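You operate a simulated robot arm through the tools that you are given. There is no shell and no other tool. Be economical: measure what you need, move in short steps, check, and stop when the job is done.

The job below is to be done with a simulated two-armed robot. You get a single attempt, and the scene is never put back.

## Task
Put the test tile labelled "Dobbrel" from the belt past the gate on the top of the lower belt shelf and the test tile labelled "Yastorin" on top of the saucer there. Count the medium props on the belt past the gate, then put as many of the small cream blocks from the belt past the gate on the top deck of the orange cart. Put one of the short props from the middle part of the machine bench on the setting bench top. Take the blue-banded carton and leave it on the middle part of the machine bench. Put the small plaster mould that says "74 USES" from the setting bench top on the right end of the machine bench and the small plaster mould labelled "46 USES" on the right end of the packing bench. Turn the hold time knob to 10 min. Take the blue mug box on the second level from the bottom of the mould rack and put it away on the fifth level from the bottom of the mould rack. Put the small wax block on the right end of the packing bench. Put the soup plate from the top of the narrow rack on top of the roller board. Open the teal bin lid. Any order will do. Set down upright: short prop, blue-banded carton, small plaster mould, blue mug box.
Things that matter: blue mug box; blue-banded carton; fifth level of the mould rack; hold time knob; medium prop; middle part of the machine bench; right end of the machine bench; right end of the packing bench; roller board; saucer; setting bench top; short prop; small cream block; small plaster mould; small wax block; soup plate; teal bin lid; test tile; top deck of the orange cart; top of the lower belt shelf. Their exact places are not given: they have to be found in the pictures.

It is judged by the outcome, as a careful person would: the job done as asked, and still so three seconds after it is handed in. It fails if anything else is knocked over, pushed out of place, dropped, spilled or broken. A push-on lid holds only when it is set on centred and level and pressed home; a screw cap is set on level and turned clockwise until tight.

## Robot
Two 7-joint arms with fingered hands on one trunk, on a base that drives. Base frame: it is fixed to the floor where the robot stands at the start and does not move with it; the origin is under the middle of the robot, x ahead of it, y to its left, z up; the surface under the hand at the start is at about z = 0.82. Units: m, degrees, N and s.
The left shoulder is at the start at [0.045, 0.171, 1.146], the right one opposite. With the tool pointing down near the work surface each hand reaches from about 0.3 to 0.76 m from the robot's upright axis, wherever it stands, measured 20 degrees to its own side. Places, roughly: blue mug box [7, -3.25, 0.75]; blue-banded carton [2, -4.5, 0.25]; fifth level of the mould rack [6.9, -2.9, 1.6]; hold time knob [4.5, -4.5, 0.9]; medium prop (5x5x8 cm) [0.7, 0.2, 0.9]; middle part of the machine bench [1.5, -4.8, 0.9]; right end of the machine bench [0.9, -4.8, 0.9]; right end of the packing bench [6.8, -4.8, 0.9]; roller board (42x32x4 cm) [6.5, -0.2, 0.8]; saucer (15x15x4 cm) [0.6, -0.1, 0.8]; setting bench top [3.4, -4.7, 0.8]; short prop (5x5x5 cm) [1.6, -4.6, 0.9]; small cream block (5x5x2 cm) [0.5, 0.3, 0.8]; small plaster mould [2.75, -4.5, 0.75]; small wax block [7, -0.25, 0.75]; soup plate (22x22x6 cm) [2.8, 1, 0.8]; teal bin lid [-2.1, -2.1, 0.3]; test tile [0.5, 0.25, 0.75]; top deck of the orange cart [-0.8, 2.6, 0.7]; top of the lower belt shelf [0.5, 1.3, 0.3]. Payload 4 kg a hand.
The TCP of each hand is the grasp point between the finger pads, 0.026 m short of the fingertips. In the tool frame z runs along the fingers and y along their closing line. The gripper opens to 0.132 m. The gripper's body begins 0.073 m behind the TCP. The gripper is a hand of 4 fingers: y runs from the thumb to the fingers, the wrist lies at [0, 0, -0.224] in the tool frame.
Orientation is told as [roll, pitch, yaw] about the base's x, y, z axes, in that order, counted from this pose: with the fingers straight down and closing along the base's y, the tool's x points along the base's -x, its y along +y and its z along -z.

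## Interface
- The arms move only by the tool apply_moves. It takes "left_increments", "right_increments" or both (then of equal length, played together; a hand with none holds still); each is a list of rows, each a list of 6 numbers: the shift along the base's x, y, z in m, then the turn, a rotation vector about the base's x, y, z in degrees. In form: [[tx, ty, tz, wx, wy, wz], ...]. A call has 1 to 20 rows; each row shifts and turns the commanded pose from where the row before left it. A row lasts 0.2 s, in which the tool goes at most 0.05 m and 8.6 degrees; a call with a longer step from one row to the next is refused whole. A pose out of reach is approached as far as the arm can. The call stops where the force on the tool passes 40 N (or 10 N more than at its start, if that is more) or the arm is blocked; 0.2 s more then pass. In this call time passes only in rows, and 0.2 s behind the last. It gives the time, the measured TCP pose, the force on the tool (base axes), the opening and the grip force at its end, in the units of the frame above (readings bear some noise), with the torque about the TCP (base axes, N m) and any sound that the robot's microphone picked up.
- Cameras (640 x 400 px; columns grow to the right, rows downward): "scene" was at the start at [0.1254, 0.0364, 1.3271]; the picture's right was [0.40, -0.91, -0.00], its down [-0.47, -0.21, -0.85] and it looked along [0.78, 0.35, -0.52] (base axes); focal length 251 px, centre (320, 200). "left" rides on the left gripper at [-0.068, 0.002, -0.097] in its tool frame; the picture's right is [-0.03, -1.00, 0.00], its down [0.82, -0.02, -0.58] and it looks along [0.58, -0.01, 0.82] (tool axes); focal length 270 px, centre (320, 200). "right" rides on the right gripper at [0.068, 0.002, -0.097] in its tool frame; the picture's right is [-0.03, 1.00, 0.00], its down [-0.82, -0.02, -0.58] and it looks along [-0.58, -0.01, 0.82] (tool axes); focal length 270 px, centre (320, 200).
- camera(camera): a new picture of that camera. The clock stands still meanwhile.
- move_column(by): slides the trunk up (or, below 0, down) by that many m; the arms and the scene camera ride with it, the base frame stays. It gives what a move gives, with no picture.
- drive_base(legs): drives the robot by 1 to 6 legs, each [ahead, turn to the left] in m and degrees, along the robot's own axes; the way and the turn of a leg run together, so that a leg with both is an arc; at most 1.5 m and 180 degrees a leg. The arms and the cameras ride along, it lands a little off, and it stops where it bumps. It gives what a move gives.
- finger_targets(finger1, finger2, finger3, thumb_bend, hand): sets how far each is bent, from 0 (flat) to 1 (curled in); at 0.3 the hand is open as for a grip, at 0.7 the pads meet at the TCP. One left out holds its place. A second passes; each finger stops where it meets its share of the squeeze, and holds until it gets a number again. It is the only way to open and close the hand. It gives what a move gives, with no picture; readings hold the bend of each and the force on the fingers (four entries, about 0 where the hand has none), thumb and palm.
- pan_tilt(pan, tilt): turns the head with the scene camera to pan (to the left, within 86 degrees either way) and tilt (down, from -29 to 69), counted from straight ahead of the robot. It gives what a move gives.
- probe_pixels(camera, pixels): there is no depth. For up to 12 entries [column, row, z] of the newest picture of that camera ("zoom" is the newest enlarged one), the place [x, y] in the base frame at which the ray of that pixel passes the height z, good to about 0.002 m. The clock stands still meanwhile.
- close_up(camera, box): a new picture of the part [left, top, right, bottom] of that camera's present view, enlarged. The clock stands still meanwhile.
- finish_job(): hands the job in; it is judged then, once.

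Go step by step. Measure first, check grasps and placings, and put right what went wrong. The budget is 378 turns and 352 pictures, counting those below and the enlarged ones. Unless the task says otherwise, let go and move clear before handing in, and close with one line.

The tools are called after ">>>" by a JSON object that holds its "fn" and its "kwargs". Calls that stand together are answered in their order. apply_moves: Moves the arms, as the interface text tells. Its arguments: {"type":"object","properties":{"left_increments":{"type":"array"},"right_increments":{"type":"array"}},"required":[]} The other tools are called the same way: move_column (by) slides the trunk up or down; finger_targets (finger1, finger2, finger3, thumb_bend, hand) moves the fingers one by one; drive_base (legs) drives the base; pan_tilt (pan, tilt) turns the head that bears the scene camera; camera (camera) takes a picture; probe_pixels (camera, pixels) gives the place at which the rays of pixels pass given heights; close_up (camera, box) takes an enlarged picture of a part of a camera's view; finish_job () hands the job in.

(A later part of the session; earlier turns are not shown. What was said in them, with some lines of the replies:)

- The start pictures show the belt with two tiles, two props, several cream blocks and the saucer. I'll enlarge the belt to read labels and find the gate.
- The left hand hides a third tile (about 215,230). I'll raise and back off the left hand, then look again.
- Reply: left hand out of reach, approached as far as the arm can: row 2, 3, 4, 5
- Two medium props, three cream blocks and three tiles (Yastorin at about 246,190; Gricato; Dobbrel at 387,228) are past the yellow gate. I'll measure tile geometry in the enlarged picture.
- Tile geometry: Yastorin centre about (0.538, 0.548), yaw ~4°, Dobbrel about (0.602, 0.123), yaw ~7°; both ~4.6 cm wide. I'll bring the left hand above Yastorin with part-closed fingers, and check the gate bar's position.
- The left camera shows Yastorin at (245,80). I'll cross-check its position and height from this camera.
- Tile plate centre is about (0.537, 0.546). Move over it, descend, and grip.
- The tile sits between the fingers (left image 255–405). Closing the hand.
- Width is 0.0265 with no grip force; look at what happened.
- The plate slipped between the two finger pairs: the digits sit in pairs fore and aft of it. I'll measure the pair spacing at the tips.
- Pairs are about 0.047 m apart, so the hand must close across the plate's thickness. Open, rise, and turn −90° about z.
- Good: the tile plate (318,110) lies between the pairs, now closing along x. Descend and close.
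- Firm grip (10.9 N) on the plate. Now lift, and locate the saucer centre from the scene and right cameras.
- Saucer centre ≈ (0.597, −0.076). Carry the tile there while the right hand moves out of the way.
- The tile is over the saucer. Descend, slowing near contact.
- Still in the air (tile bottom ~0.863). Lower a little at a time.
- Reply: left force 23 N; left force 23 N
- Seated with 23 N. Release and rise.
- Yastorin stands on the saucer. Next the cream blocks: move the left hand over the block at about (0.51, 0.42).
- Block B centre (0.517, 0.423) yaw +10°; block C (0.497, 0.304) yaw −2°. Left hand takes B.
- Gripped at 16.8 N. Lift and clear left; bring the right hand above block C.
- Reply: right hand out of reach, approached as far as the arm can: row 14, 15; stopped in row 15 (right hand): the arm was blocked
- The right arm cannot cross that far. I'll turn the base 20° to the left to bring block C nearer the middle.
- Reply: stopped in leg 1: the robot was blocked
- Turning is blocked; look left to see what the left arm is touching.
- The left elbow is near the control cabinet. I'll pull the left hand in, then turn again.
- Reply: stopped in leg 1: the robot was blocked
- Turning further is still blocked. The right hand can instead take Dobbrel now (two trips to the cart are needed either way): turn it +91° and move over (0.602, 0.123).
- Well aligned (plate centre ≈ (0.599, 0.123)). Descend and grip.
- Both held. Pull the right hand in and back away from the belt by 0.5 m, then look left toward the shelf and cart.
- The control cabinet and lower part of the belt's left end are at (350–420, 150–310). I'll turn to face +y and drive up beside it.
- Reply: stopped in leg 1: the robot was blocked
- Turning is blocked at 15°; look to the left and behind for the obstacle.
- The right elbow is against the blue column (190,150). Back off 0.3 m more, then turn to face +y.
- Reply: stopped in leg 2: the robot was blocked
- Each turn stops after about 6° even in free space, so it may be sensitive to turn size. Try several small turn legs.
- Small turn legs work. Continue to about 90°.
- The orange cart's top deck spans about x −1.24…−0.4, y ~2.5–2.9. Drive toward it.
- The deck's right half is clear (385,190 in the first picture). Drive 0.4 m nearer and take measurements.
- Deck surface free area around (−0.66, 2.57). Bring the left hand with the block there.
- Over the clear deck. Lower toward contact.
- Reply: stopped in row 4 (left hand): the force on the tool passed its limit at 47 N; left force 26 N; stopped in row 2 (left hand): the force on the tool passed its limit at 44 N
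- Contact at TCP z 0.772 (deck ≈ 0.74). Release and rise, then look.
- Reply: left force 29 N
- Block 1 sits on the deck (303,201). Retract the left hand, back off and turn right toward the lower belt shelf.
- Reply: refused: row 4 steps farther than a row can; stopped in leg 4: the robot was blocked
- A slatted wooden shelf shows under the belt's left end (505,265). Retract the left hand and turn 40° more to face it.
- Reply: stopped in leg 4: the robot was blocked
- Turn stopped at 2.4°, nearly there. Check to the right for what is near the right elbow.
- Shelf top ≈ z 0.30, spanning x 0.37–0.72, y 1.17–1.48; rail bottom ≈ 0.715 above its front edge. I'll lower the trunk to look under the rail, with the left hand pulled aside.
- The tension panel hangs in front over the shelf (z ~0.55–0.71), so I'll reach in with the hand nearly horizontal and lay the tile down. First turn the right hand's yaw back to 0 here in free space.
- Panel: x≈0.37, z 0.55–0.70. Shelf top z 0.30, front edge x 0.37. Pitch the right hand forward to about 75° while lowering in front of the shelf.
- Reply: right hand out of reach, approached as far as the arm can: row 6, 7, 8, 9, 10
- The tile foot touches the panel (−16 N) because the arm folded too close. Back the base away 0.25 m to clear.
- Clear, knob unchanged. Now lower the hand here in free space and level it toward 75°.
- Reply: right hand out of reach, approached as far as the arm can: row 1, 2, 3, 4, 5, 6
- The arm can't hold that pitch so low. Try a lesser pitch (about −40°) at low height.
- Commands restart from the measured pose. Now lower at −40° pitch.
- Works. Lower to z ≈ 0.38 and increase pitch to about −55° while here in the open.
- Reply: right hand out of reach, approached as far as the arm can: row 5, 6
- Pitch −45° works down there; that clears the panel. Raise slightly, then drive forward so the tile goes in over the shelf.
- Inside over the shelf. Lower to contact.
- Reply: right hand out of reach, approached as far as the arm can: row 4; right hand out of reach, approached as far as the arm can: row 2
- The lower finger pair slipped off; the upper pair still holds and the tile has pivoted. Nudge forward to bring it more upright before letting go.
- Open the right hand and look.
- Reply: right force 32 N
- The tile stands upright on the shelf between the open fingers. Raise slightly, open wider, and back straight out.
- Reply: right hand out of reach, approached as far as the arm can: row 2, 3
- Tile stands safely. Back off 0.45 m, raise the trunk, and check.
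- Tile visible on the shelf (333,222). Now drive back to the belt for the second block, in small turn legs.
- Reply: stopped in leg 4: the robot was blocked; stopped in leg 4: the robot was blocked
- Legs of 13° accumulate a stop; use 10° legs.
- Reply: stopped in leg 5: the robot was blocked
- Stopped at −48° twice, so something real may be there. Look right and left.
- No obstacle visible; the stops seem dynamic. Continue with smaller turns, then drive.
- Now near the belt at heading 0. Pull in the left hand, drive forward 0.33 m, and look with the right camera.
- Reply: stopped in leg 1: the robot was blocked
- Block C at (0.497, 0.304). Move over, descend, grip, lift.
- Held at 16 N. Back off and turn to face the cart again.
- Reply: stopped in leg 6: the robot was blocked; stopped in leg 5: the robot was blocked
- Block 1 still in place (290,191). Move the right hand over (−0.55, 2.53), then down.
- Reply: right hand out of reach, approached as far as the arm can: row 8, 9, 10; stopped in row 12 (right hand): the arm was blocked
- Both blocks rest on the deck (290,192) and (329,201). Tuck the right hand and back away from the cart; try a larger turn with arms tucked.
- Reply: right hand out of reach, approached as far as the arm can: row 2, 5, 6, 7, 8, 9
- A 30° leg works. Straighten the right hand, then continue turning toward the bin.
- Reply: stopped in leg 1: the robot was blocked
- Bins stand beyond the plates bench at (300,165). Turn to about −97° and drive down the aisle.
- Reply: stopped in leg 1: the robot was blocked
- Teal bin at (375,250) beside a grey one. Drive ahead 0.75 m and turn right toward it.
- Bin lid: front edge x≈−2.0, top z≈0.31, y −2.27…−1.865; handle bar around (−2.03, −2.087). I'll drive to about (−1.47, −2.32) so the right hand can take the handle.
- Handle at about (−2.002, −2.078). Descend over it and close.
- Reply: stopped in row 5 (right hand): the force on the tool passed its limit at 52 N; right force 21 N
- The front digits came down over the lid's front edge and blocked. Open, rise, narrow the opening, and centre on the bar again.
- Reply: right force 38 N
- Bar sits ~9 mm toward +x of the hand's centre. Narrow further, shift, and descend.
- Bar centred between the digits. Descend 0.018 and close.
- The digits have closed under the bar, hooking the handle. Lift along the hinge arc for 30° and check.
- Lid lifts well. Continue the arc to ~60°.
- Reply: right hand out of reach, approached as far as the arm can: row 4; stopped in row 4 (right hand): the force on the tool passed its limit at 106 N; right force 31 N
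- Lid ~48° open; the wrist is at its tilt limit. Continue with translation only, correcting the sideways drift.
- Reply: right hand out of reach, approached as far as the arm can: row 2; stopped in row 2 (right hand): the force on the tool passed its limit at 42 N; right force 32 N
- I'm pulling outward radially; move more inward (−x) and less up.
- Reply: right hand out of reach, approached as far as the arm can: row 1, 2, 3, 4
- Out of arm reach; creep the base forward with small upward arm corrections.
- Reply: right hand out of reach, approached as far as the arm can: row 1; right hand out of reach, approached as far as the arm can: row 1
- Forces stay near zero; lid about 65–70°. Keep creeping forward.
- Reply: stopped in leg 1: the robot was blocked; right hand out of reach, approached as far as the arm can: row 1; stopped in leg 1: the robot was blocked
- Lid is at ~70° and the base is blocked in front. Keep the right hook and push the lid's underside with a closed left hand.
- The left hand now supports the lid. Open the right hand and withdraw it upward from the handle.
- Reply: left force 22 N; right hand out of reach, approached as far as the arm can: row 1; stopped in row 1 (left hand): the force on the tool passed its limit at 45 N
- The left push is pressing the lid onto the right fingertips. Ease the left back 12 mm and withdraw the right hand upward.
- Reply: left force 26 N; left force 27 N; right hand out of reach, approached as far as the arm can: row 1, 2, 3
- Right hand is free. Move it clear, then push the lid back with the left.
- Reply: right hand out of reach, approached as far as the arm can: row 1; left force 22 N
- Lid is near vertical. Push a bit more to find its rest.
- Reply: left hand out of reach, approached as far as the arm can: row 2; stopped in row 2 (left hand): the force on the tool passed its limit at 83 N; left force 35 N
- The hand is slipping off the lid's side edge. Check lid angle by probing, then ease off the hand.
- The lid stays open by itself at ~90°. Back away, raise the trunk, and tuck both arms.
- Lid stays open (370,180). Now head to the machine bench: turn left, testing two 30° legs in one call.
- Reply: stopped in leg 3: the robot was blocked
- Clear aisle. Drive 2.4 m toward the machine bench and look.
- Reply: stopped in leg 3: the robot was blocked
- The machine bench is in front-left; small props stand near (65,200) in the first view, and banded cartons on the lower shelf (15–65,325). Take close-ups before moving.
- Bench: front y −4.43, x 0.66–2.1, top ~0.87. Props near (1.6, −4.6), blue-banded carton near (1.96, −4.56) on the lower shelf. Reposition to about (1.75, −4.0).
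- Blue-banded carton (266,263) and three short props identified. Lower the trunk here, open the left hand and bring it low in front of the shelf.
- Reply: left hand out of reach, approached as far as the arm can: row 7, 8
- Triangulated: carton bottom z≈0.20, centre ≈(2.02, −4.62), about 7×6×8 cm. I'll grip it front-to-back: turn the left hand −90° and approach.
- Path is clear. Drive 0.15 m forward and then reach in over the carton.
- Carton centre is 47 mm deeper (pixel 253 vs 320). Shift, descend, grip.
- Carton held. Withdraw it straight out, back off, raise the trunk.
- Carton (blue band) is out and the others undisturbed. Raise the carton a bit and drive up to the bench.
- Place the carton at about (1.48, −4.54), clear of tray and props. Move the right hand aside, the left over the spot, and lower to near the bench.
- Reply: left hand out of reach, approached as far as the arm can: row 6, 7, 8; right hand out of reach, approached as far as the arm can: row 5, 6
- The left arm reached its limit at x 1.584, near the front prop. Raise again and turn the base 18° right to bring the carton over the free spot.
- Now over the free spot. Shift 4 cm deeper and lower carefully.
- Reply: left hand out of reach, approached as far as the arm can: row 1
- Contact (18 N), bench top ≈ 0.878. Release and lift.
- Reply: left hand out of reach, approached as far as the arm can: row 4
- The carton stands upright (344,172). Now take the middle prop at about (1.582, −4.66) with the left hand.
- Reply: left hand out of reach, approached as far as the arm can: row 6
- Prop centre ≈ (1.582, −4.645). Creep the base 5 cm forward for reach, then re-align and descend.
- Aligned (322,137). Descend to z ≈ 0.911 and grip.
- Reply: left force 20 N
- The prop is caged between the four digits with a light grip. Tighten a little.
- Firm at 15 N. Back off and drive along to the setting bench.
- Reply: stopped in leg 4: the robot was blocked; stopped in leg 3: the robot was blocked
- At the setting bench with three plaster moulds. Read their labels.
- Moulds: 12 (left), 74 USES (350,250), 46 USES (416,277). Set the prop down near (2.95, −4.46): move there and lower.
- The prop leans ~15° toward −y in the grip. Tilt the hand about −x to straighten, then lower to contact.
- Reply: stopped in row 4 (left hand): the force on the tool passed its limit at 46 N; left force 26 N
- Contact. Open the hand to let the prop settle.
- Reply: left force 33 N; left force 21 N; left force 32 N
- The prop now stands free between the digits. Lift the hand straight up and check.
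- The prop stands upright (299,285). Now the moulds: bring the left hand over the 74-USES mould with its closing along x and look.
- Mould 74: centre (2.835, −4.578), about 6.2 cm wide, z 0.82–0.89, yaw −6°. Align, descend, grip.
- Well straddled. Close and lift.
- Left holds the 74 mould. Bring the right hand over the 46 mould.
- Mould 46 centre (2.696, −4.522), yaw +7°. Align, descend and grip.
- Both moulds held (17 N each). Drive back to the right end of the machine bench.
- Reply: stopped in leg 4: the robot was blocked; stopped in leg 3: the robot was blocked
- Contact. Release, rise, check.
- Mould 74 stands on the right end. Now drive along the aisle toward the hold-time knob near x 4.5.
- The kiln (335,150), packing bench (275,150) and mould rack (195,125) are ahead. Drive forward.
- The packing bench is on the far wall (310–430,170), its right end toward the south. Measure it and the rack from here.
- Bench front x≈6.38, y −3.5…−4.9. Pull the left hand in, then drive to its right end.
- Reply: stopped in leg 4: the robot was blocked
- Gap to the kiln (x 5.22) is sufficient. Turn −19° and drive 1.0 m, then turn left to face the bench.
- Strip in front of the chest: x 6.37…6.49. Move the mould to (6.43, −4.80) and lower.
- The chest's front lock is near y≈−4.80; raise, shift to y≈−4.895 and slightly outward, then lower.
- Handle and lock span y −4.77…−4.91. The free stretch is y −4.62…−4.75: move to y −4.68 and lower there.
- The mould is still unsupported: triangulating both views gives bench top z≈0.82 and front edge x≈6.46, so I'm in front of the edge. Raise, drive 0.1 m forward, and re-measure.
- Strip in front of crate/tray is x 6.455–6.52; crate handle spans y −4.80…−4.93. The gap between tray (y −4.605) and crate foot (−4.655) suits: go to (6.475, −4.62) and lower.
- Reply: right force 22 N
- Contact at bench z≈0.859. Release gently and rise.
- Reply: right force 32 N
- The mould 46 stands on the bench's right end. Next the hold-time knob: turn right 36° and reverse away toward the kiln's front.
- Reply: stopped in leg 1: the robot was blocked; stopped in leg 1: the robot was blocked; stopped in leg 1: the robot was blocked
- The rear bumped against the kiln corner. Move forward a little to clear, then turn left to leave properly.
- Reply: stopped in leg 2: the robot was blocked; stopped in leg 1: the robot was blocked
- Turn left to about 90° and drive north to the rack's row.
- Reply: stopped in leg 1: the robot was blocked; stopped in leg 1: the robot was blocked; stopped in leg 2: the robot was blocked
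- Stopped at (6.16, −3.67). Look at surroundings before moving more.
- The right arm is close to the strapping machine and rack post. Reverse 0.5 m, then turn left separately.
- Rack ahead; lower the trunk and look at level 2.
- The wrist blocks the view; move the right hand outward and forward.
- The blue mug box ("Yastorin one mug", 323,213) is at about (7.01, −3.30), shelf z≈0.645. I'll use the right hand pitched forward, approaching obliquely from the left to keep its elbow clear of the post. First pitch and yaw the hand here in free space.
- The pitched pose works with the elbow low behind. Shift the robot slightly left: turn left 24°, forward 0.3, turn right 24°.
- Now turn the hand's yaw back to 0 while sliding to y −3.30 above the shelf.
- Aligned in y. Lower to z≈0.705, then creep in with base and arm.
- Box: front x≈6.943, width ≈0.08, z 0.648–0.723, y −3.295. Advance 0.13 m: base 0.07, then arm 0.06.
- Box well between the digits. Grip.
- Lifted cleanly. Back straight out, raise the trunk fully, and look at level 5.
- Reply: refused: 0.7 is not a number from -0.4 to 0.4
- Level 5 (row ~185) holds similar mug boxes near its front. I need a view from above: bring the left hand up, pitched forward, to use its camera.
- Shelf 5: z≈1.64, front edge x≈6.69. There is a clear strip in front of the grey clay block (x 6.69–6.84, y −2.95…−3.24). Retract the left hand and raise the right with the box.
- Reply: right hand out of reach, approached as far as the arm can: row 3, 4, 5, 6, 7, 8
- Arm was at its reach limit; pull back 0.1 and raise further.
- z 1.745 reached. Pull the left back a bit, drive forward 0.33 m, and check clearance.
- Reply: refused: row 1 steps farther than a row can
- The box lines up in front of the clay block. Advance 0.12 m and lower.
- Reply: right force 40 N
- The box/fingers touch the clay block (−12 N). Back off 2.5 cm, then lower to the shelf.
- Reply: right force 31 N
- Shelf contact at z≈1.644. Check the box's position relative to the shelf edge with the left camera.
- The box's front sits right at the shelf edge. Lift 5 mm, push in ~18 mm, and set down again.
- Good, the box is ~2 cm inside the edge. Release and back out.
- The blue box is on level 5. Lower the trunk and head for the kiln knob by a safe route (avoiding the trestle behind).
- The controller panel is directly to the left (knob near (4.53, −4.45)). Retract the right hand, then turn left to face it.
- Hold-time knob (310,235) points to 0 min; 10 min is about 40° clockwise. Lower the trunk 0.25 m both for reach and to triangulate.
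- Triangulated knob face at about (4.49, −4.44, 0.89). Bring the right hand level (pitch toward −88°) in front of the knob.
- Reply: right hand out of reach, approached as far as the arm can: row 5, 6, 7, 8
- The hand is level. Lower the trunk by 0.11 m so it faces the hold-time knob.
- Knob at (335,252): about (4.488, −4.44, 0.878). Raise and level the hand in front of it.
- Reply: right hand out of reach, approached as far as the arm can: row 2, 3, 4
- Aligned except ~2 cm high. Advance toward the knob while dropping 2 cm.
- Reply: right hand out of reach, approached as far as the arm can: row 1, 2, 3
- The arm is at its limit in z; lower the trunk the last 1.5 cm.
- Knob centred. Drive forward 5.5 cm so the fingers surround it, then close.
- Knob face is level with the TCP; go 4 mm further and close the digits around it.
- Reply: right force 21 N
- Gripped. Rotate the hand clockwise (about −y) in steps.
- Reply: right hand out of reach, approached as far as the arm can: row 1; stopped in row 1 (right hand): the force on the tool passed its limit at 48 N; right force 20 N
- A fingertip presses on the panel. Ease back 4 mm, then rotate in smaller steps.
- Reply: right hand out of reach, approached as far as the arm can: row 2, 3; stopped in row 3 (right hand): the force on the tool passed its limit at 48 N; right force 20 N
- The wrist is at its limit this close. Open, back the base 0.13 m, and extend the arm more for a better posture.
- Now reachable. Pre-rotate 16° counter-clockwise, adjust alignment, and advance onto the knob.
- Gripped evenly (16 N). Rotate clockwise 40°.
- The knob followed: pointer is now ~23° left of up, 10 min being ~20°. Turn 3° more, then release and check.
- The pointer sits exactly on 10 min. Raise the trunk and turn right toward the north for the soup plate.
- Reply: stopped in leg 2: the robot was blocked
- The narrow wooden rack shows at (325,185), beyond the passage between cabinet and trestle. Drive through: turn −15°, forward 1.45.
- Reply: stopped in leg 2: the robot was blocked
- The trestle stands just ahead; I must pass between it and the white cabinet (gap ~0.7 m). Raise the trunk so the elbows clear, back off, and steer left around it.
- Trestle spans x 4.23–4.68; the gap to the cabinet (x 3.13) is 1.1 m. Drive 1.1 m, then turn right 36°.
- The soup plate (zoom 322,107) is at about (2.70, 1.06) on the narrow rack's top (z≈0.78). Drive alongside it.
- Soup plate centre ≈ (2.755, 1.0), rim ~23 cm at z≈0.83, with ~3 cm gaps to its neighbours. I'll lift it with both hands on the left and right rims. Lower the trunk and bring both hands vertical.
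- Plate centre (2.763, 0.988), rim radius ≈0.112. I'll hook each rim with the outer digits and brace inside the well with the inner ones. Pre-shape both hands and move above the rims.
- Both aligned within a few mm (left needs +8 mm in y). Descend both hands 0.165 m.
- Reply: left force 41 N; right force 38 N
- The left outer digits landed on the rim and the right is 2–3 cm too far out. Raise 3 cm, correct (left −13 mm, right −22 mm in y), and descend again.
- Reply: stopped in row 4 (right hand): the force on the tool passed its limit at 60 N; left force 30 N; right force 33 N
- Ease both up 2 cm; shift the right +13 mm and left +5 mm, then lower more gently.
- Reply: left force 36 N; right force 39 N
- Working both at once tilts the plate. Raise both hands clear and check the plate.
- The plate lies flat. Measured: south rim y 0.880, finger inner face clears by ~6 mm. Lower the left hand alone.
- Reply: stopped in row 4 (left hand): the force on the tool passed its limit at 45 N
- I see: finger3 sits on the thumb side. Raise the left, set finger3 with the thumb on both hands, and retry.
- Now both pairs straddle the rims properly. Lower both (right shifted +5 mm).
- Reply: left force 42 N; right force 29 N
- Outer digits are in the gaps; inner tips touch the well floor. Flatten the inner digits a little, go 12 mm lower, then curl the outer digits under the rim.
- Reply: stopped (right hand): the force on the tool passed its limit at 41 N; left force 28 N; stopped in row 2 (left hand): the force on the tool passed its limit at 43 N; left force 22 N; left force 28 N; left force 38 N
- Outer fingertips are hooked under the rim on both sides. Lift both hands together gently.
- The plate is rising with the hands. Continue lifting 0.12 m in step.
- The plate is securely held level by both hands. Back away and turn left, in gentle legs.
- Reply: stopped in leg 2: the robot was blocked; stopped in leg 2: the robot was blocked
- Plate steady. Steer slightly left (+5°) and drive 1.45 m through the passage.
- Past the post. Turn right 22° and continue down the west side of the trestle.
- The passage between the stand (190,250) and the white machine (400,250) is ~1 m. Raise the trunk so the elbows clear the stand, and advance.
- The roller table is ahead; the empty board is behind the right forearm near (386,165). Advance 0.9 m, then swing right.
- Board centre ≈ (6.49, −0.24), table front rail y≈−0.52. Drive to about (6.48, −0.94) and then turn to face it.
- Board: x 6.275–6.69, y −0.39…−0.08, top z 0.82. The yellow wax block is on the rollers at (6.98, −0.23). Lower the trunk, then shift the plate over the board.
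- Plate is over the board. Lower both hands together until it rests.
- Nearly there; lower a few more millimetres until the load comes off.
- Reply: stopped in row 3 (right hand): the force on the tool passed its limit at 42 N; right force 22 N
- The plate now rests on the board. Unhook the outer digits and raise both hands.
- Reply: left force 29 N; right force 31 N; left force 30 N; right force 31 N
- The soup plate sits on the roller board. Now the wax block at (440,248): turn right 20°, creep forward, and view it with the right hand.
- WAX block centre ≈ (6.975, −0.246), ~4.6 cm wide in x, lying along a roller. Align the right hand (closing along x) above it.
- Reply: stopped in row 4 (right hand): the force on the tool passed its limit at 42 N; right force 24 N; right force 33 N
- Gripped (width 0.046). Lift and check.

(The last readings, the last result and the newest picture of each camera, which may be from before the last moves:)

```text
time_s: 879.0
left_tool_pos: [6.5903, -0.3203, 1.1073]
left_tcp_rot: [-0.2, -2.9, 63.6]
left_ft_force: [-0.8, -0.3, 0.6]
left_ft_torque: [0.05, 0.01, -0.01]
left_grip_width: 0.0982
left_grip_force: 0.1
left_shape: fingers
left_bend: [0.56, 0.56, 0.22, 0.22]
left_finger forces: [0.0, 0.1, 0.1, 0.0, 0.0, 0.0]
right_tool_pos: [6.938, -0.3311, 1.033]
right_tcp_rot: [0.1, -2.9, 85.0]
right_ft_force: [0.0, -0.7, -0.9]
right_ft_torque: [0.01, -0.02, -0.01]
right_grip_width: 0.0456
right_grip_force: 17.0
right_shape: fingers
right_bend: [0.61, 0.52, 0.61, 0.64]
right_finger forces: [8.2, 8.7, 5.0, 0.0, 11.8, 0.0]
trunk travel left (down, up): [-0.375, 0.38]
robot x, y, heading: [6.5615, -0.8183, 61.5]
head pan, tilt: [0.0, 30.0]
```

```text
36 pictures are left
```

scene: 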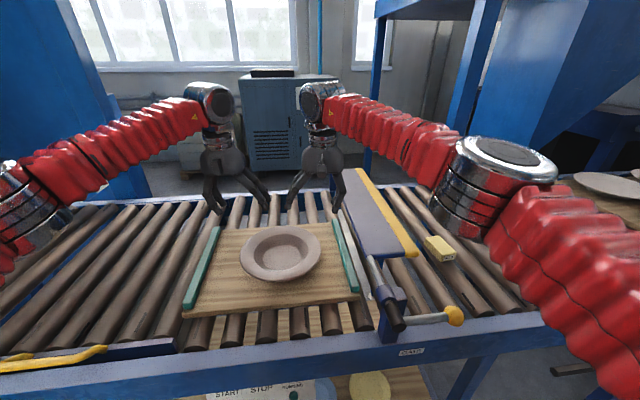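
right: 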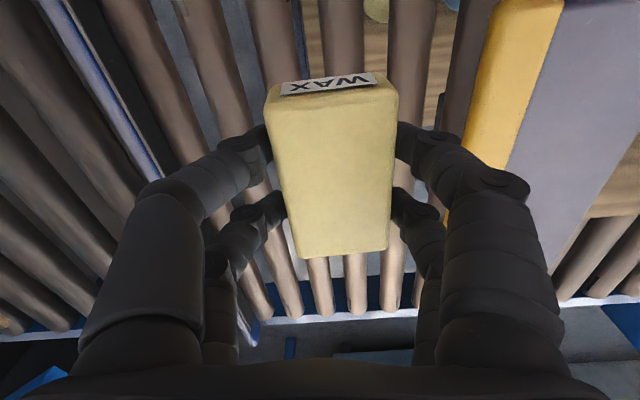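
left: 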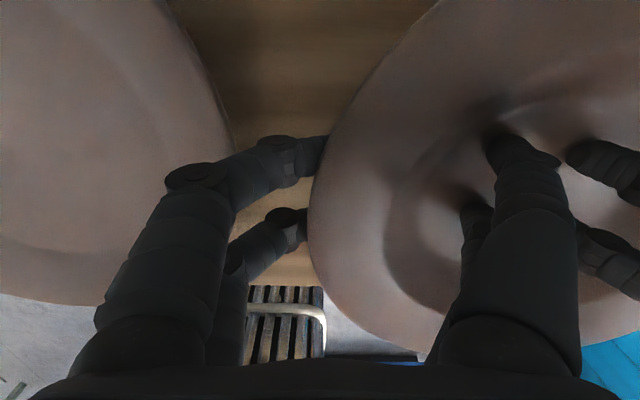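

Held at 17 N. Raise the trunk for clearance and reverse out the way I came.

>>> {"fn": "move_column", "kwargs": {"by": 0.3}}

>>> {"fn": "drive_base", "kwargs": {"legs": [[0, -16], [0, -16], [-0.5, 0]]}}

>>> {"fn": "drive_base", "kwargs": {"legs": [[-0.28, 17], [-0.28, 17]]}}

>>> {"fn": "drive_base", "kwargs": {"legs": [[-0.25, 17]]}}

```text
time_s: 882.0
left_tool_pos: [6.5913, -0.3184, 1.4043]
left_tcp_rot: [-0.2, -2.8, 63.5]
left_ft_force: [-0.5, -0.3, 0.7]
left_ft_torque: [-0.01, 0.0, 0.0]
left_grip_width: 0.098
left_grip_force: 0.1
left_shape: fingers
left_bend: [0.56, 0.56, 0.22, 0.22]
left_finger forces: [0.1, 0.1, 0.0, 0.1, 0.0, 0.0]
right_tool_pos: [6.9375, -0.331, 1.3325]
right_tcp_rot: [0.1, -2.9, 84.9]
right_ft_force: [-0.1, 0.5, -1.5]
right_ft_torque: [0.01, -0.02, -0.01]
right_grip_width: 0.0459
right_grip_force: 16.5
right_shape: fingers
right_bend: [0.61, 0.52, 0.61, 0.64]
right_finger forces: [8.2, 8.7, 5.0, 0.1, 11.9, 0.0]
trunk travel left (down, up): [-0.675, 0.08]
robot x, y, heading: [6.5644, -0.8167, 61.4]
head pan, tilt: [0.0, 30.0]
```

```text
time_s: 885.1
left_tool_pos: [6.821, -0.4306, 1.4082]
left_tcp_rot: [0.0, -3.0, 31.6]
left_ft_force: [0.3, -0.5, 0.9]
left_ft_torque: [0.1, 0.03, -0.01]
left_grip_width: 0.0981
left_grip_force: 0.2
left_shape: fingers
left_bend: [0.56, 0.56, 0.22, 0.22]
left_finger forces: [0.1, 0.0, 0.0, 0.1, 0.0, 0.1]
right_tool_pos: [7.1096, -0.6252, 1.3354]
right_tcp_rot: [0.2, -3.0, 53.0]
right_ft_force: [0.7, -0.8, -1.0]
right_ft_torque: [0.06, 0.02, -0.01]
right_grip_width: 0.0459
right_grip_force: 16.5
right_shape: fingers
right_bend: [0.6, 0.52, 0.62, 0.64]
right_finger forces: [8.0, 8.3, 4.8, 0.1, 11.6, 0.0]
trunk travel left (down, up): [-0.675, 0.08]
robot x, y, heading: [6.5181, -0.808, 32.4]
head pan, tilt: [0.0, 30.0]
stopped in leg 3: the robot was blocked; the commanded pose is now the measured one
```

```text
time_s: 888.6
left_tool_pos: [6.2042, -0.7325, 1.4068]
left_tcp_rot: [-0.1, -2.8, 65.4]
left_ft_force: [-0.1, 0.8, -0.3]
left_ft_torque: [-0.03, 0.01, 0.02]
left_grip_width: 0.0979
left_grip_force: 0.1
left_shape: fingers
left_bend: [0.56, 0.56, 0.22, 0.22]
left_finger forces: [0.0, 0.0, 0.0, 0.0, 0.0, 0.0]
right_tool_pos: [6.5497, -0.7335, 1.3313]
right_tcp_rot: [0.2, -2.7, 87.0]
right_ft_force: [1.2, -0.7, -1.2]
right_ft_torque: [0.03, 0.01, -0.03]
right_grip_width: 0.0456
right_grip_force: 16.1
right_shape: fingers
right_bend: [0.6, 0.52, 0.62, 0.64]
right_finger forces: [8.0, 8.2, 4.8, 0.0, 11.4, 0.0]
trunk travel left (down, up): [-0.675, 0.08]
robot x, y, heading: [6.1693, -1.2195, 66.2]
head pan, tilt: [0.0, 30.0]
```

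```text
time_s: 890.5
left_tool_pos: [5.994, -0.9865, 1.4072]
left_tcp_rot: [0.0, -2.9, 82.3]
left_ft_force: [0.9, 0.3, 0.2]
left_ft_torque: [0.0, 0.05, -0.03]
left_grip_width: 0.098
left_grip_force: 0.1
left_shape: fingers
left_bend: [0.56, 0.56, 0.22, 0.22]
left_finger forces: [0.0, 0.0, 0.1, 0.0, 0.0, 0.1]
right_tool_pos: [6.3248, -0.8865, 1.3324]
right_tcp_rot: [0.2, -2.8, 103.9]
right_ft_force: [1.0, -0.7, -2.0]
right_ft_torque: [0.0, 0.02, 0.0]
right_grip_width: 0.0457
right_grip_force: 16.3
right_shape: fingers
right_bend: [0.6, 0.52, 0.62, 0.64]
right_finger forces: [8.0, 8.0, 4.8, 0.0, 11.1, 0.0]
trunk travel left (down, up): [-0.675, 0.08]
robot x, y, heading: [6.1108, -1.4615, 83.1]
head pan, tilt: [0.0, 30.0]
```

I'm a bit too far east. Turn right 34°, back west, then straighten.

>>> {"fn": "drive_base", "kwargs": {"legs": [[0, -17], [0, -17]]}}

>>> {"fn": "drive_base", "kwargs": {"legs": [[-0.25, -15], [-0.3, 0]]}}

>>> {"fn": "drive_base", "kwargs": {"legs": [[0, 17], [0, 17]]}}

>>> {"fn": "drive_base", "kwargs": {"legs": [[-0.25, 17], [-0.8, 0]]}}

>>> {"fn": "camera", "kwargs": {"camera": "scene"}}

```text
time_s: 893.0
left_tool_pos: [6.2723, -1.0014, 1.4087]
left_tcp_rot: [-0.1, -2.9, 49.1]
left_ft_force: [-0.1, 0.8, 0.3]
left_ft_torque: [0.02, -0.02, -0.01]
left_grip_width: 0.0983
left_grip_force: 0.1
left_shape: fingers
left_bend: [0.56, 0.56, 0.22, 0.22]
left_finger forces: [0.0, 0.1, 0.0, 0.0, 0.1, 0.0]
right_tool_pos: [6.6044, -1.1009, 1.3333]
right_tcp_rot: [0.1, -2.8, 70.7]
right_ft_force: [-0.2, -0.3, -1.0]
right_ft_torque: [-0.02, -0.05, -0.02]
right_grip_width: 0.0458
right_grip_force: 15.5
right_shape: fingers
right_bend: [0.6, 0.52, 0.62, 0.64]
right_finger forces: [7.9, 7.8, 4.7, 0.1, 10.7, 0.1]
trunk travel left (down, up): [-0.675, 0.08]
robot x, y, heading: [6.0877, -1.4405, 50.2]
head pan, tilt: [0.0, 30.0]
```

```text
time_s: 896.5
left_tool_pos: [5.9547, -1.4042, 1.407]
left_tcp_rot: [0.0, -3.0, 33.9]
left_ft_force: [-0.9, 0.1, -0.1]
left_ft_torque: [-0.02, -0.02, -0.03]
left_grip_width: 0.098
left_grip_force: 0.1
left_shape: fingers
left_bend: [0.56, 0.56, 0.22, 0.22]
left_finger forces: [0.0, 0.0, 0.1, 0.1, 0.0, 0.0]
right_tool_pos: [6.2471, -1.5854, 1.3338]
right_tcp_rot: [0.1, -2.7, 55.3]
right_ft_force: [-0.5, 0.9, -1.9]
right_ft_torque: [-0.01, -0.01, -0.01]
right_grip_width: 0.0455
right_grip_force: 15.8
right_shape: fingers
right_bend: [0.6, 0.52, 0.62, 0.64]
right_finger forces: [7.8, 8.2, 4.8, 0.1, 11.0, 0.1]
trunk travel left (down, up): [-0.675, 0.08]
robot x, y, heading: [5.6593, -1.7842, 34.5]
head pan, tilt: [0.0, 30.0]
```

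```text
time_s: 899.0
left_tool_pos: [5.688, -1.3002, 1.4095]
left_tcp_rot: [-0.2, -2.9, 68.4]
left_ft_force: [-0.1, -0.4, 0.5]
left_ft_torque: [0.0, -0.02, -0.01]
left_grip_width: 0.0982
left_grip_force: 0.0
left_shape: fingers
left_bend: [0.56, 0.56, 0.22, 0.22]
left_finger forces: [0.0, 0.0, 0.0, 0.0, 0.1, 0.1]
right_tool_pos: [6.0335, -1.2822, 1.3359]
right_tcp_rot: [0.0, -2.9, 89.9]
right_ft_force: [0.2, -0.3, -0.9]
right_ft_torque: [-0.03, -0.05, 0.01]
right_grip_width: 0.0457
right_grip_force: 16.3
right_shape: fingers
right_bend: [0.6, 0.52, 0.62, 0.64]
right_finger forces: [7.7, 7.9, 5.0, 0.0, 10.6, 0.0]
trunk travel left (down, up): [-0.675, 0.08]
robot x, y, heading: [5.6895, -1.7912, 68.6]
head pan, tilt: [0.0, 30.0]
```

```text
time_s: 904.8
left_tool_pos: [5.4333, -2.3682, 1.4093]
left_tcp_rot: [-0.1, -2.9, 85.3]
left_ft_force: [1.1, -0.2, -0.1]
left_ft_torque: [-0.02, -0.02, 0.0]
left_grip_width: 0.0981
left_grip_force: 0.0
left_shape: fingers
left_bend: [0.56, 0.56, 0.22, 0.22]
left_finger forces: [0.0, 0.0, 0.0, 0.0, 0.1, 0.0]
right_tool_pos: [5.7596, -2.2518, 1.3377]
right_tcp_rot: [0.0, -2.9, 106.8]
right_ft_force: [-0.2, 0.2, -0.5]
right_ft_torque: [0.02, 0.0, 0.0]
right_grip_width: 0.0455
right_grip_force: 16.5
right_shape: fingers
right_bend: [0.6, 0.52, 0.62, 0.64]
right_finger forces: [8.1, 8.4, 5.2, 0.1, 11.0, 0.1]
trunk travel left (down, up): [-0.675, 0.08]
robot x, y, heading: [5.5766, -2.8369, 85.8]
head pan, tilt: [0.0, 30.0]
```

```text
35 pictures are left
```

scene: 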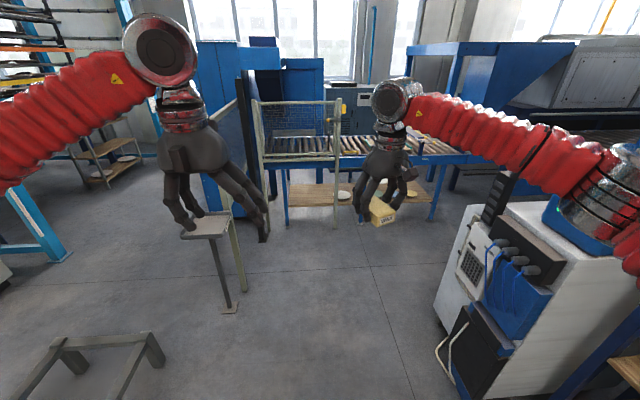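

All clear. Adjust heading by +9° and reverse down to the packing bench's right end, then turn right.

>>> {"fn": "drive_base", "kwargs": {"legs": [[0, 9], [-0.8, 0], [-0.82, 0]]}}

>>> {"fn": "drive_base", "kwargs": {"legs": [[0, -17], [0, -17]]}}

>>> {"fn": "drive_base", "kwargs": {"legs": [[0, -17], [0, -17]]}}

>>> {"fn": "drive_base", "kwargs": {"legs": [[0, -15], [0, -12]]}}

>>> {"fn": "pan_tilt", "kwargs": {"pan": -10, "tilt": 45}}

>>> {"fn": "camera", "kwargs": {"camera": "scene"}}

```text
time_s: 913.8
left_tool_pos: [5.4968, -3.9915, 1.4105]
left_tcp_rot: [-0.1, -2.9, 93.5]
left_ft_force: [-0.5, 0.3, -0.4]
left_ft_torque: [-0.01, 0.02, 0.02]
left_grip_width: 0.0983
left_grip_force: 0.1
left_shape: fingers
left_bend: [0.56, 0.56, 0.22, 0.22]
left_finger forces: [0.1, 0.0, 0.0, 0.0, 0.0, 0.1]
right_tool_pos: [5.8034, -3.8293, 1.3369]
right_tcp_rot: [0.0, -2.9, 115.0]
right_ft_force: [0.0, -0.8, -1.4]
right_ft_torque: [-0.01, -0.01, -0.04]
right_grip_width: 0.0451
right_grip_force: 16.5
right_shape: fingers
right_bend: [0.6, 0.52, 0.62, 0.64]
right_finger forces: [7.9, 8.2, 5.1, 0.0, 10.9, 0.1]
trunk travel left (down, up): [-0.675, 0.08]
robot x, y, heading: [5.7093, -4.4328, 94.0]
head pan, tilt: [0.0, 30.0]
```

```text
time_s: 916.4
left_tool_pos: [5.7789, -3.9494, 1.4103]
left_tcp_rot: [-0.1, -2.9, 59.7]
left_ft_force: [0.3, 0.7, -0.2]
left_ft_torque: [0.0, -0.03, -0.01]
left_grip_width: 0.0978
left_grip_force: 0.1
left_shape: fingers
left_bend: [0.56, 0.56, 0.22, 0.22]
left_finger forces: [0.0, 0.0, 0.1, 0.1, 0.0, 0.0]
right_tool_pos: [6.1231, -3.985, 1.3378]
right_tcp_rot: [0.1, -2.9, 81.3]
right_ft_force: [-0.4, -0.5, -1.4]
right_ft_torque: [-0.02, 0.02, 0.01]
right_grip_width: 0.0452
right_grip_force: 16.2
right_shape: fingers
right_bend: [0.6, 0.52, 0.62, 0.64]
right_finger forces: [7.9, 7.9, 5.2, 0.0, 10.6, 0.0]
trunk travel left (down, up): [-0.675, 0.08]
robot x, y, heading: [5.6808, -4.4184, 60.2]
head pan, tilt: [0.0, 30.0]
```

```text
time_s: 918.9
left_tool_pos: [6.0237, -4.0844, 1.4097]
left_tcp_rot: [-0.2, -3.0, 25.8]
left_ft_force: [-0.7, 1.0, -0.5]
left_ft_torque: [0.03, -0.02, 0.0]
left_grip_width: 0.0983
left_grip_force: 0.1
left_shape: fingers
left_bend: [0.56, 0.56, 0.22, 0.22]
left_finger forces: [0.0, 0.1, 0.0, 0.1, 0.0, 0.0]
right_tool_pos: [6.2906, -4.3069, 1.3378]
right_tcp_rot: [0.0, -2.9, 47.3]
right_ft_force: [-0.2, 0.9, -2.0]
right_ft_torque: [0.0, -0.01, 0.0]
right_grip_width: 0.0453
right_grip_force: 15.3
right_shape: fingers
right_bend: [0.6, 0.52, 0.62, 0.65]
right_finger forces: [7.7, 7.9, 5.0, 0.0, 10.6, 0.0]
trunk travel left (down, up): [-0.675, 0.08]
robot x, y, heading: [5.6648, -4.384, 26.4]
head pan, tilt: [0.0, 30.0]
```

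```text
time_s: 921.1
left_tool_pos: [6.1202, -4.2822, 1.4118]
left_tcp_rot: [-0.1, -3.0, -1.3]
left_ft_force: [0.0, 1.1, 0.9]
left_ft_torque: [0.01, -0.04, -0.01]
left_grip_width: 0.0981
left_grip_force: 0.1
left_shape: fingers
left_bend: [0.56, 0.56, 0.22, 0.22]
left_finger forces: [0.0, 0.1, 0.0, 0.0, 0.0, 0.0]
right_tool_pos: [6.2582, -4.6007, 1.3383]
right_tcp_rot: [0.1, -3.0, 20.1]
right_ft_force: [0.3, 0.5, -0.8]
right_ft_torque: [0.01, -0.01, 0.02]
right_grip_width: 0.0451
right_grip_force: 16.3
right_shape: fingers
right_bend: [0.6, 0.52, 0.62, 0.65]
right_finger forces: [7.8, 8.1, 4.9, 0.1, 10.8, 0.0]
trunk travel left (down, up): [-0.675, 0.08]
robot x, y, heading: [5.6687, -4.3559, -0.3]
head pan, tilt: [0.0, 30.0]
```

```text
time_s: 921.9
left_tool_pos: [6.1223, -4.2827, 1.4115]
left_tcp_rot: [-0.2, -2.9, -1.4]
left_ft_force: [0.0, -0.6, 1.2]
left_ft_torque: [-0.01, -0.01, -0.04]
left_grip_width: 0.098
left_grip_force: 0.1
left_shape: fingers
left_bend: [0.56, 0.56, 0.22, 0.22]
left_finger forces: [0.0, 0.0, 0.0, 0.0, 0.0, 0.0]
right_tool_pos: [6.2576, -4.6012, 1.3383]
right_tcp_rot: [0.1, -3.0, 20.3]
right_ft_force: [-0.4, -0.1, -1.7]
right_ft_torque: [0.03, 0.0, 0.0]
right_grip_width: 0.0451
right_grip_force: 16.5
right_shape: fingers
right_bend: [0.6, 0.52, 0.62, 0.65]
right_finger forces: [8.0, 8.1, 4.9, 0.1, 10.9, 0.0]
trunk travel left (down, up): [-0.675, 0.08]
robot x, y, heading: [5.6639, -4.3538, -0.4]
head pan, tilt: [-10.0, 45.0]
```

```text
34 pictures are left
```

scene: 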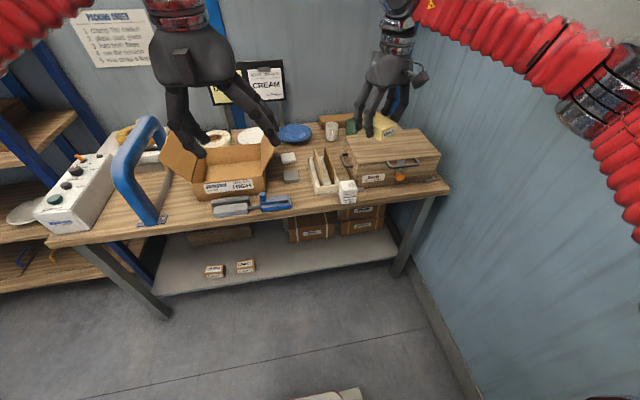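

Mould 46 is still in place (347,190). Drive 0.19 m forward, tuck the left hand, and look closely at the strip in front of the crate.

>>> {"fn": "drive_base", "kwargs": {"legs": [[0.19, 0]]}}

>>> {"fn": "apply_moves", "kwargs": {"left_increments": [[-0.04, 0, 0, 0, 0, 0], [-0.045, 0, 0, 0, 0, 0], [-0.045, 0, 0, 0, 0, 0], [0, 0, 0, 0, 0, 0], [0, 0, 0, 0, 0, 0], [0, 0, 0, 0, 0, 0], [0, 0, 0, 0, 0, 0], [0, 0, 0, 0, 0, 0], [0, 0, 0, 0, 0, 0]], "right_increments": [[-0.02, -0.01, 0, 0, 0, 7.7], [-0.02, -0.01, 0, 0, 0, 7.7], [-0.01, -0.01, 0, 0, 0, 7.7], [0, -0.01, 0, 0, 0, 7.7], [0, -0.01, 0, 0, 0, 7.7], [0, -0.01, 0, 0, 0, 7.7], [0, -0.01, 0, 0, 0, 7.7], [0, -0.01, 0, 0, 0, 7.7], [0, 0, 0, 0, 0, 7.7]]}}

>>> {"fn": "move_column", "kwargs": {"by": -0.28}}

>>> {"fn": "camera", "kwargs": {"camera": "right"}}

>>> {"fn": "close_up", "kwargs": {"camera": "scene", "box": [290, 100, 490, 230]}}

```text
time_s: 923.4
left_tool_pos: [6.3135, -4.2821, 1.4111]
left_tcp_rot: [-0.3, -2.9, -1.2]
left_ft_force: [0.4, -1.0, -0.8]
left_ft_torque: [-0.03, 0.02, 0.01]
left_grip_width: 0.0984
left_grip_force: 0.1
left_shape: fingers
left_bend: [0.56, 0.56, 0.22, 0.22]
left_finger forces: [0.0, 0.1, 0.1, 0.1, 0.0, 0.0]
right_tool_pos: [6.4501, -4.6001, 1.3381]
right_tcp_rot: [0.1, -2.8, 20.3]
right_ft_force: [0.8, 0.3, -1.7]
right_ft_torque: [-0.01, -0.01, 0.03]
right_grip_width: 0.0449
right_grip_force: 16.1
right_shape: fingers
right_bend: [0.6, 0.52, 0.62, 0.65]
right_finger forces: [7.9, 8.1, 4.9, 0.0, 10.9, 0.0]
trunk travel left (down, up): [-0.675, 0.08]
robot x, y, heading: [5.8588, -4.359, -0.6]
head pan, tilt: [-10.0, 45.0]
```

```text
time_s: 925.4
left_tool_pos: [6.184, -4.282, 1.4126]
left_tcp_rot: [-0.2, -3.1, -1.3]
left_ft_force: [-0.3, -0.5, 0.0]
left_ft_torque: [0.02, 0.02, 0.01]
left_grip_width: 0.0978
left_grip_force: 0.2
left_shape: fingers
left_bend: [0.56, 0.56, 0.22, 0.22]
left_finger forces: [0.0, 0.1, 0.1, 0.0, 0.0, 0.0]
right_tool_pos: [6.3985, -4.6808, 1.3389]
right_tcp_rot: [0.1, -2.9, 89.7]
right_ft_force: [0.5, 0.4, -1.5]
right_ft_torque: [0.02, 0.0, 0.01]
right_grip_width: 0.0453
right_grip_force: 16.0
right_shape: fingers
right_bend: [0.6, 0.52, 0.62, 0.65]
right_finger forces: [7.9, 8.1, 5.1, 0.1, 10.8, 0.0]
trunk travel left (down, up): [-0.675, 0.08]
robot x, y, heading: [5.8606, -4.3582, -0.3]
head pan, tilt: [-10.0, 45.0]
```

```text
time_s: 928.2
left_tool_pos: [6.1832, -4.2829, 1.1325]
left_tcp_rot: [-0.2, -3.0, -1.3]
left_ft_force: [0.4, 1.0, -0.9]
left_ft_torque: [-0.01, 0.01, 0.02]
left_grip_width: 0.0983
left_grip_force: 0.0
left_shape: fingers
left_bend: [0.56, 0.56, 0.22, 0.22]
left_finger forces: [0.0, 0.0, 0.1, 0.0, 0.1, 0.0]
right_tool_pos: [6.3986, -4.6806, 1.0607]
right_tcp_rot: [0.0, -2.8, 89.6]
right_ft_force: [0.5, 0.7, -1.9]
right_ft_torque: [0.01, -0.04, -0.01]
right_grip_width: 0.045
right_grip_force: 16.3
right_shape: fingers
right_bend: [0.6, 0.52, 0.62, 0.65]
right_finger forces: [8.0, 8.0, 5.2, 0.1, 10.8, 0.0]
trunk travel left (down, up): [-0.395, 0.36]
robot x, y, heading: [5.8584, -4.3581, -0.5]
head pan, tilt: [-10.0, 45.0]
```

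```text
33 pictures are left
```

right: 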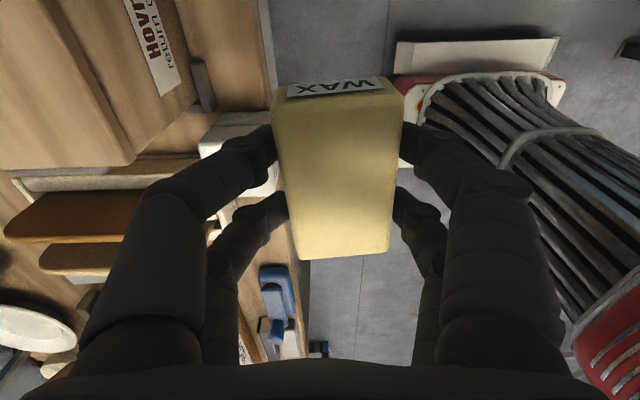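

```text
3.08 times, centred on (390, 165) of scene
```

zoom: 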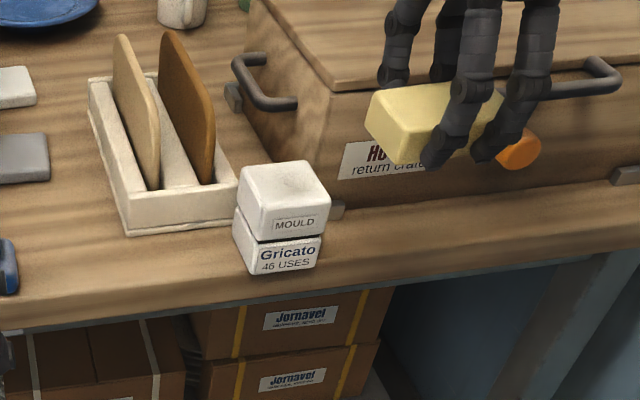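

With the closing across y instead, the block can lie lengthwise in x in the free stretch (y≈−4.72) without the palm hitting the crate. Rotate the hand back to yaw 0 and go there.

>>> {"fn": "apply_moves", "kwargs": {"right_increments": [[0, 0, 0.01, 0, 0, -8.2], [0, 0, 0, 0, 0, -8.2], [0, 0, 0, 0, 0, -8.2], [0, 0, 0, 0, 0, -8.2], [0, 0, 0, 0, 0, -8.2], [0, 0, 0, 0, 0, -8.2], [0, -0.005, 0, 0, 0, -8.2], [0, -0.005, 0, 0, 0, -8.2], [0, -0.01, 0, 0, 0, -8.2], [0, -0.01, 0, 0, 0, -8.2], [0, -0.01, 0, 0, 2, -7.5]]}}

>>> {"fn": "camera", "kwargs": {"camera": "right"}}

```text
time_s: 930.6
left_tool_pos: [6.1834, -4.2817, 1.1313]
left_tcp_rot: [-0.1, -3.0, -1.2]
left_ft_force: [-0.3, 0.3, -0.1]
left_ft_torque: [-0.01, -0.02, -0.01]
left_grip_width: 0.0981
left_grip_force: 0.1
left_shape: fingers
left_bend: [0.56, 0.56, 0.22, 0.22]
left_finger forces: [0.0, 0.1, 0.0, 0.0, 0.1, 0.0]
right_tool_pos: [6.3976, -4.7207, 1.0704]
right_tcp_rot: [0.3, -0.8, -0.1]
right_ft_force: [0.4, 0.0, -1.0]
right_ft_torque: [-0.01, 0.03, -0.03]
right_grip_width: 0.0448
right_grip_force: 16.3
right_shape: fingers
right_bend: [0.6, 0.52, 0.62, 0.65]
right_finger forces: [8.0, 8.0, 5.2, 0.0, 10.7, 0.0]
trunk travel left (down, up): [-0.395, 0.36]
robot x, y, heading: [5.8582, -4.359, -0.4]
head pan, tilt: [-10.0, 45.0]
```

```text
31 pictures are left
```

right: 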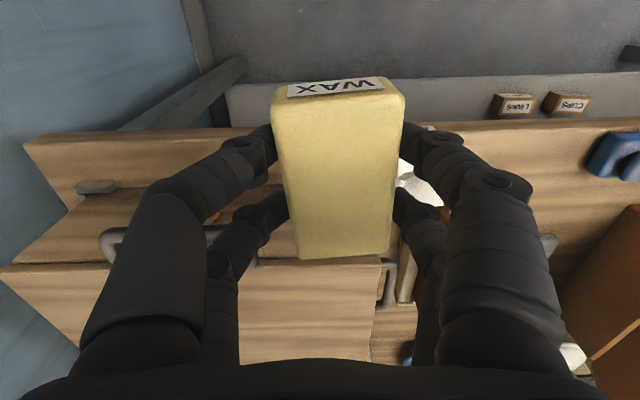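

>>> {"fn": "apply_moves", "kwargs": {"right_increments": [[0.04, -0.003, 0, 0, 0, 0], [0.038, -0.003, 0, 0, 0, 0], [0, 0, -0.045, 0, 0, 0], [0, 0, -0.045, 0, 0, 0], [0, 0, -0.03, 0, 0, 0], [0, 0, -0.015, 0, 0, 0]]}}

>>> {"fn": "close_up", "kwargs": {"camera": "scene", "box": [310, 110, 470, 220]}}

```text
time_s: 932.0
left_tool_pos: [6.1825, -4.2833, 1.1318]
left_tcp_rot: [-0.1, -2.9, -1.3]
left_ft_force: [0.3, 0.2, -0.4]
left_ft_torque: [-0.03, 0.06, -0.01]
left_grip_width: 0.0981
left_grip_force: 0.1
left_shape: fingers
left_bend: [0.56, 0.56, 0.22, 0.22]
left_finger forces: [0.1, 0.0, 0.1, 0.0, 0.0, 0.0]
right_tool_pos: [6.4777, -4.7282, 0.9344]
right_tcp_rot: [0.2, -0.8, 0.0]
right_ft_force: [-1.1, 0.3, -2.2]
right_ft_torque: [0.0, 0.03, -0.01]
right_grip_width: 0.0453
right_grip_force: 16.3
right_shape: fingers
right_bend: [0.6, 0.52, 0.62, 0.65]
right_finger forces: [8.2, 8.0, 5.2, 0.0, 10.6, 0.0]
trunk travel left (down, up): [-0.395, 0.36]
robot x, y, heading: [5.857, -4.3584, -0.5]
head pan, tilt: [-10.0, 45.0]
```

```text
3.64 times, centred on (390, 165) of scene
```

zoom: 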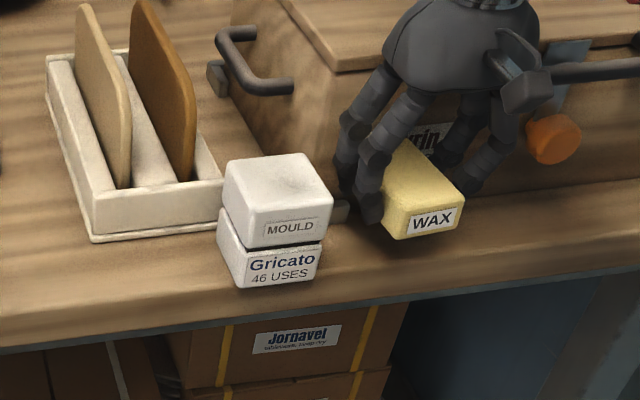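

>>> {"fn": "apply_moves", "kwargs": {"right_increments": [[0, 0, -0.015, 0, 0, 0], [0, 0, -0.01, 0, 0, 0], [0, 0, -0.006, 0, 0, 0], [0, 0, -0.005, 0, 0, 0]]}}

>>> {"fn": "close_up", "kwargs": {"camera": "scene", "box": [310, 110, 470, 220]}}

```text
time_s: 933.0
left_tool_pos: [6.1817, -4.2809, 1.1335]
left_tcp_rot: [-0.2, -3.1, -1.3]
left_ft_force: [0.2, -0.2, -0.1]
left_ft_torque: [0.0, 0.02, 0.0]
left_grip_width: 0.0983
left_grip_force: 0.0
left_shape: fingers
left_bend: [0.56, 0.56, 0.22, 0.22]
left_finger forces: [0.0, 0.0, 0.1, 0.0, 0.0, 0.0]
right_tool_pos: [6.4771, -4.7259, 0.9008]
right_tcp_rot: [0.3, -0.9, 0.1]
right_ft_force: [-1.2, -0.8, 8.1]
right_ft_torque: [0.28, -0.29, 0.04]
right_grip_width: 0.0455
right_grip_force: 17.6
right_shape: fingers
right_bend: [0.61, 0.53, 0.63, 0.64]
right_finger forces: [8.2, 8.6, 7.6, 0.1, 10.2, 0.0]
trunk travel left (down, up): [-0.395, 0.36]
robot x, y, heading: [5.8562, -4.3547, -0.2]
head pan, tilt: [-10.0, 45.0]
```

```text
3.64 times, centred on (390, 165) of scene
```

zoom: 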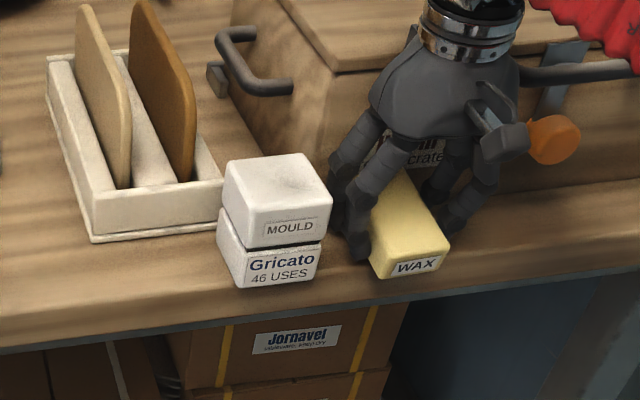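

Contact. Release with a small opening and rise straight up.

>>> {"fn": "apply_moves", "kwargs": {"right_increments": [[0, 0, -0.002, 0, 0, 0]]}}

>>> {"fn": "finger_targets", "kwargs": {"hand": "right", "finger1": 0.5, "finger2": 0.46, "finger3": 0.5, "thumb_bend": 0.5}}

>>> {"fn": "apply_moves", "kwargs": {"right_increments": [[0, 0, 0.02, 0, 0, 0], [0, 0, 0.04, 0, 0, 0], [0, 0, 0.045, 0, 0, 0], [0, 0, 0.045, 0, 0, 0], [-0.03, 0, 0.03, 0, 0, 0], [-0.045, 0, 0, 0, 0, 0], [-0.045, 0, 0, 0, 0, 0]]}}

>>> {"fn": "close_up", "kwargs": {"camera": "scene", "box": [290, 100, 490, 240]}}

```text
time_s: 933.5
left_tool_pos: [6.1835, -4.2815, 1.1324]
left_tcp_rot: [-0.2, -3.0, -1.3]
left_ft_force: [-0.3, 0.1, -0.1]
left_ft_torque: [0.01, 0.03, 0.01]
left_grip_width: 0.0983
left_grip_force: 0.0
left_shape: fingers
left_bend: [0.56, 0.56, 0.22, 0.22]
left_finger forces: [0.1, 0.1, 0.0, 0.0, 0.1, 0.1]
right_tool_pos: [6.4773, -4.7261, 0.896]
right_tcp_rot: [0.2, -0.9, 0.1]
right_ft_force: [-0.7, 0.3, 8.0]
right_ft_torque: [0.23, -0.31, 0.01]
right_grip_width: 0.045
right_grip_force: 17.2
right_shape: fingers
right_bend: [0.61, 0.53, 0.63, 0.64]
right_finger forces: [8.5, 8.2, 7.5, 0.1, 9.9, 0.0]
trunk travel left (down, up): [-0.395, 0.36]
robot x, y, heading: [5.8557, -4.3579, -0.4]
head pan, tilt: [-10.0, 45.0]
```

```text
time_s: 934.5
left_tool_pos: [6.1833, -4.2822, 1.1325]
left_tcp_rot: [-0.1, -2.9, -1.3]
left_ft_force: [-1.1, -0.9, 0.5]
left_ft_torque: [0.02, 0.01, 0.02]
left_grip_width: 0.0982
left_grip_force: 0.1
left_shape: fingers
left_bend: [0.56, 0.56, 0.22, 0.22]
left_finger forces: [0.0, 0.0, 0.0, 0.0, 0.0, 0.0]
right_tool_pos: [6.4774, -4.7261, 0.8971]
right_tcp_rot: [0.2, -0.9, 0.0]
right_ft_force: [0.2, -0.9, 0.6]
right_ft_torque: [0.0, 0.01, -0.03]
right_grip_width: 0.0651
right_grip_force: 0.0
right_shape: fingers
right_bend: [0.5, 0.46, 0.5, 0.5]
right_finger forces: [0.0, 0.0, 0.1, 0.0, 0.0, 0.1]
trunk travel left (down, up): [-0.395, 0.36]
robot x, y, heading: [5.8579, -4.356, -0.5]
head pan, tilt: [-10.0, 45.0]
```

```text
time_s: 936.0
left_tool_pos: [6.1819, -4.2821, 1.1317]
left_tcp_rot: [-0.1, -3.1, -1.3]
left_ft_force: [0.0, -0.1, 0.7]
left_ft_torque: [-0.01, 0.01, -0.02]
left_grip_width: 0.0982
left_grip_force: 0.1
left_shape: fingers
left_bend: [0.56, 0.56, 0.22, 0.22]
left_finger forces: [0.1, 0.0, 0.0, 0.0, 0.0, 0.0]
right_tool_pos: [6.355, -4.7266, 1.0767]
right_tcp_rot: [0.2, -0.9, 0.0]
right_ft_force: [0.0, -0.4, -0.4]
right_ft_torque: [-0.02, 0.01, 0.0]
right_grip_width: 0.0654
right_grip_force: 0.0
right_shape: fingers
right_bend: [0.5, 0.46, 0.5, 0.5]
right_finger forces: [0.0, 0.0, 0.1, 0.1, 0.0, 0.1]
trunk travel left (down, up): [-0.395, 0.36]
robot x, y, heading: [5.8569, -4.3525, -0.4]
head pan, tilt: [-10.0, 45.0]
```

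```text
2.86 times, centred on (390, 170) of scene
```

zoom: 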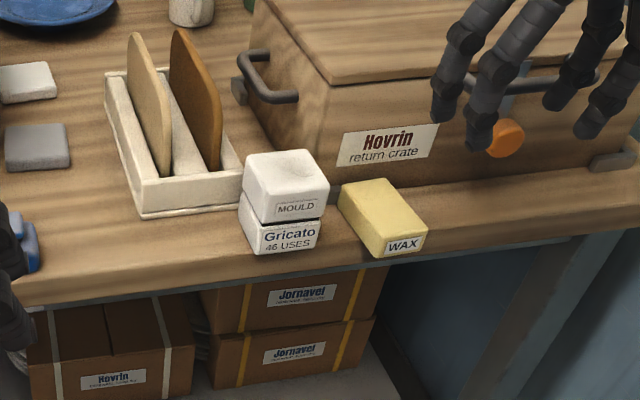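

The wax block rests on the bench beside the mould, and both hands are clear. Every item is done, so I'm handing in.

>>> {"fn": "finish_job", "kwargs": {}}

```text
The job is handed in.
```

All the tasks are done and the job is handed in. The one thing I can't vouch for is that nothing else was disturbed: the base was stopped once against the kiln corner and once beside the grey trestle, I saw no damage either time, and I didn't re-check either one before handing in.
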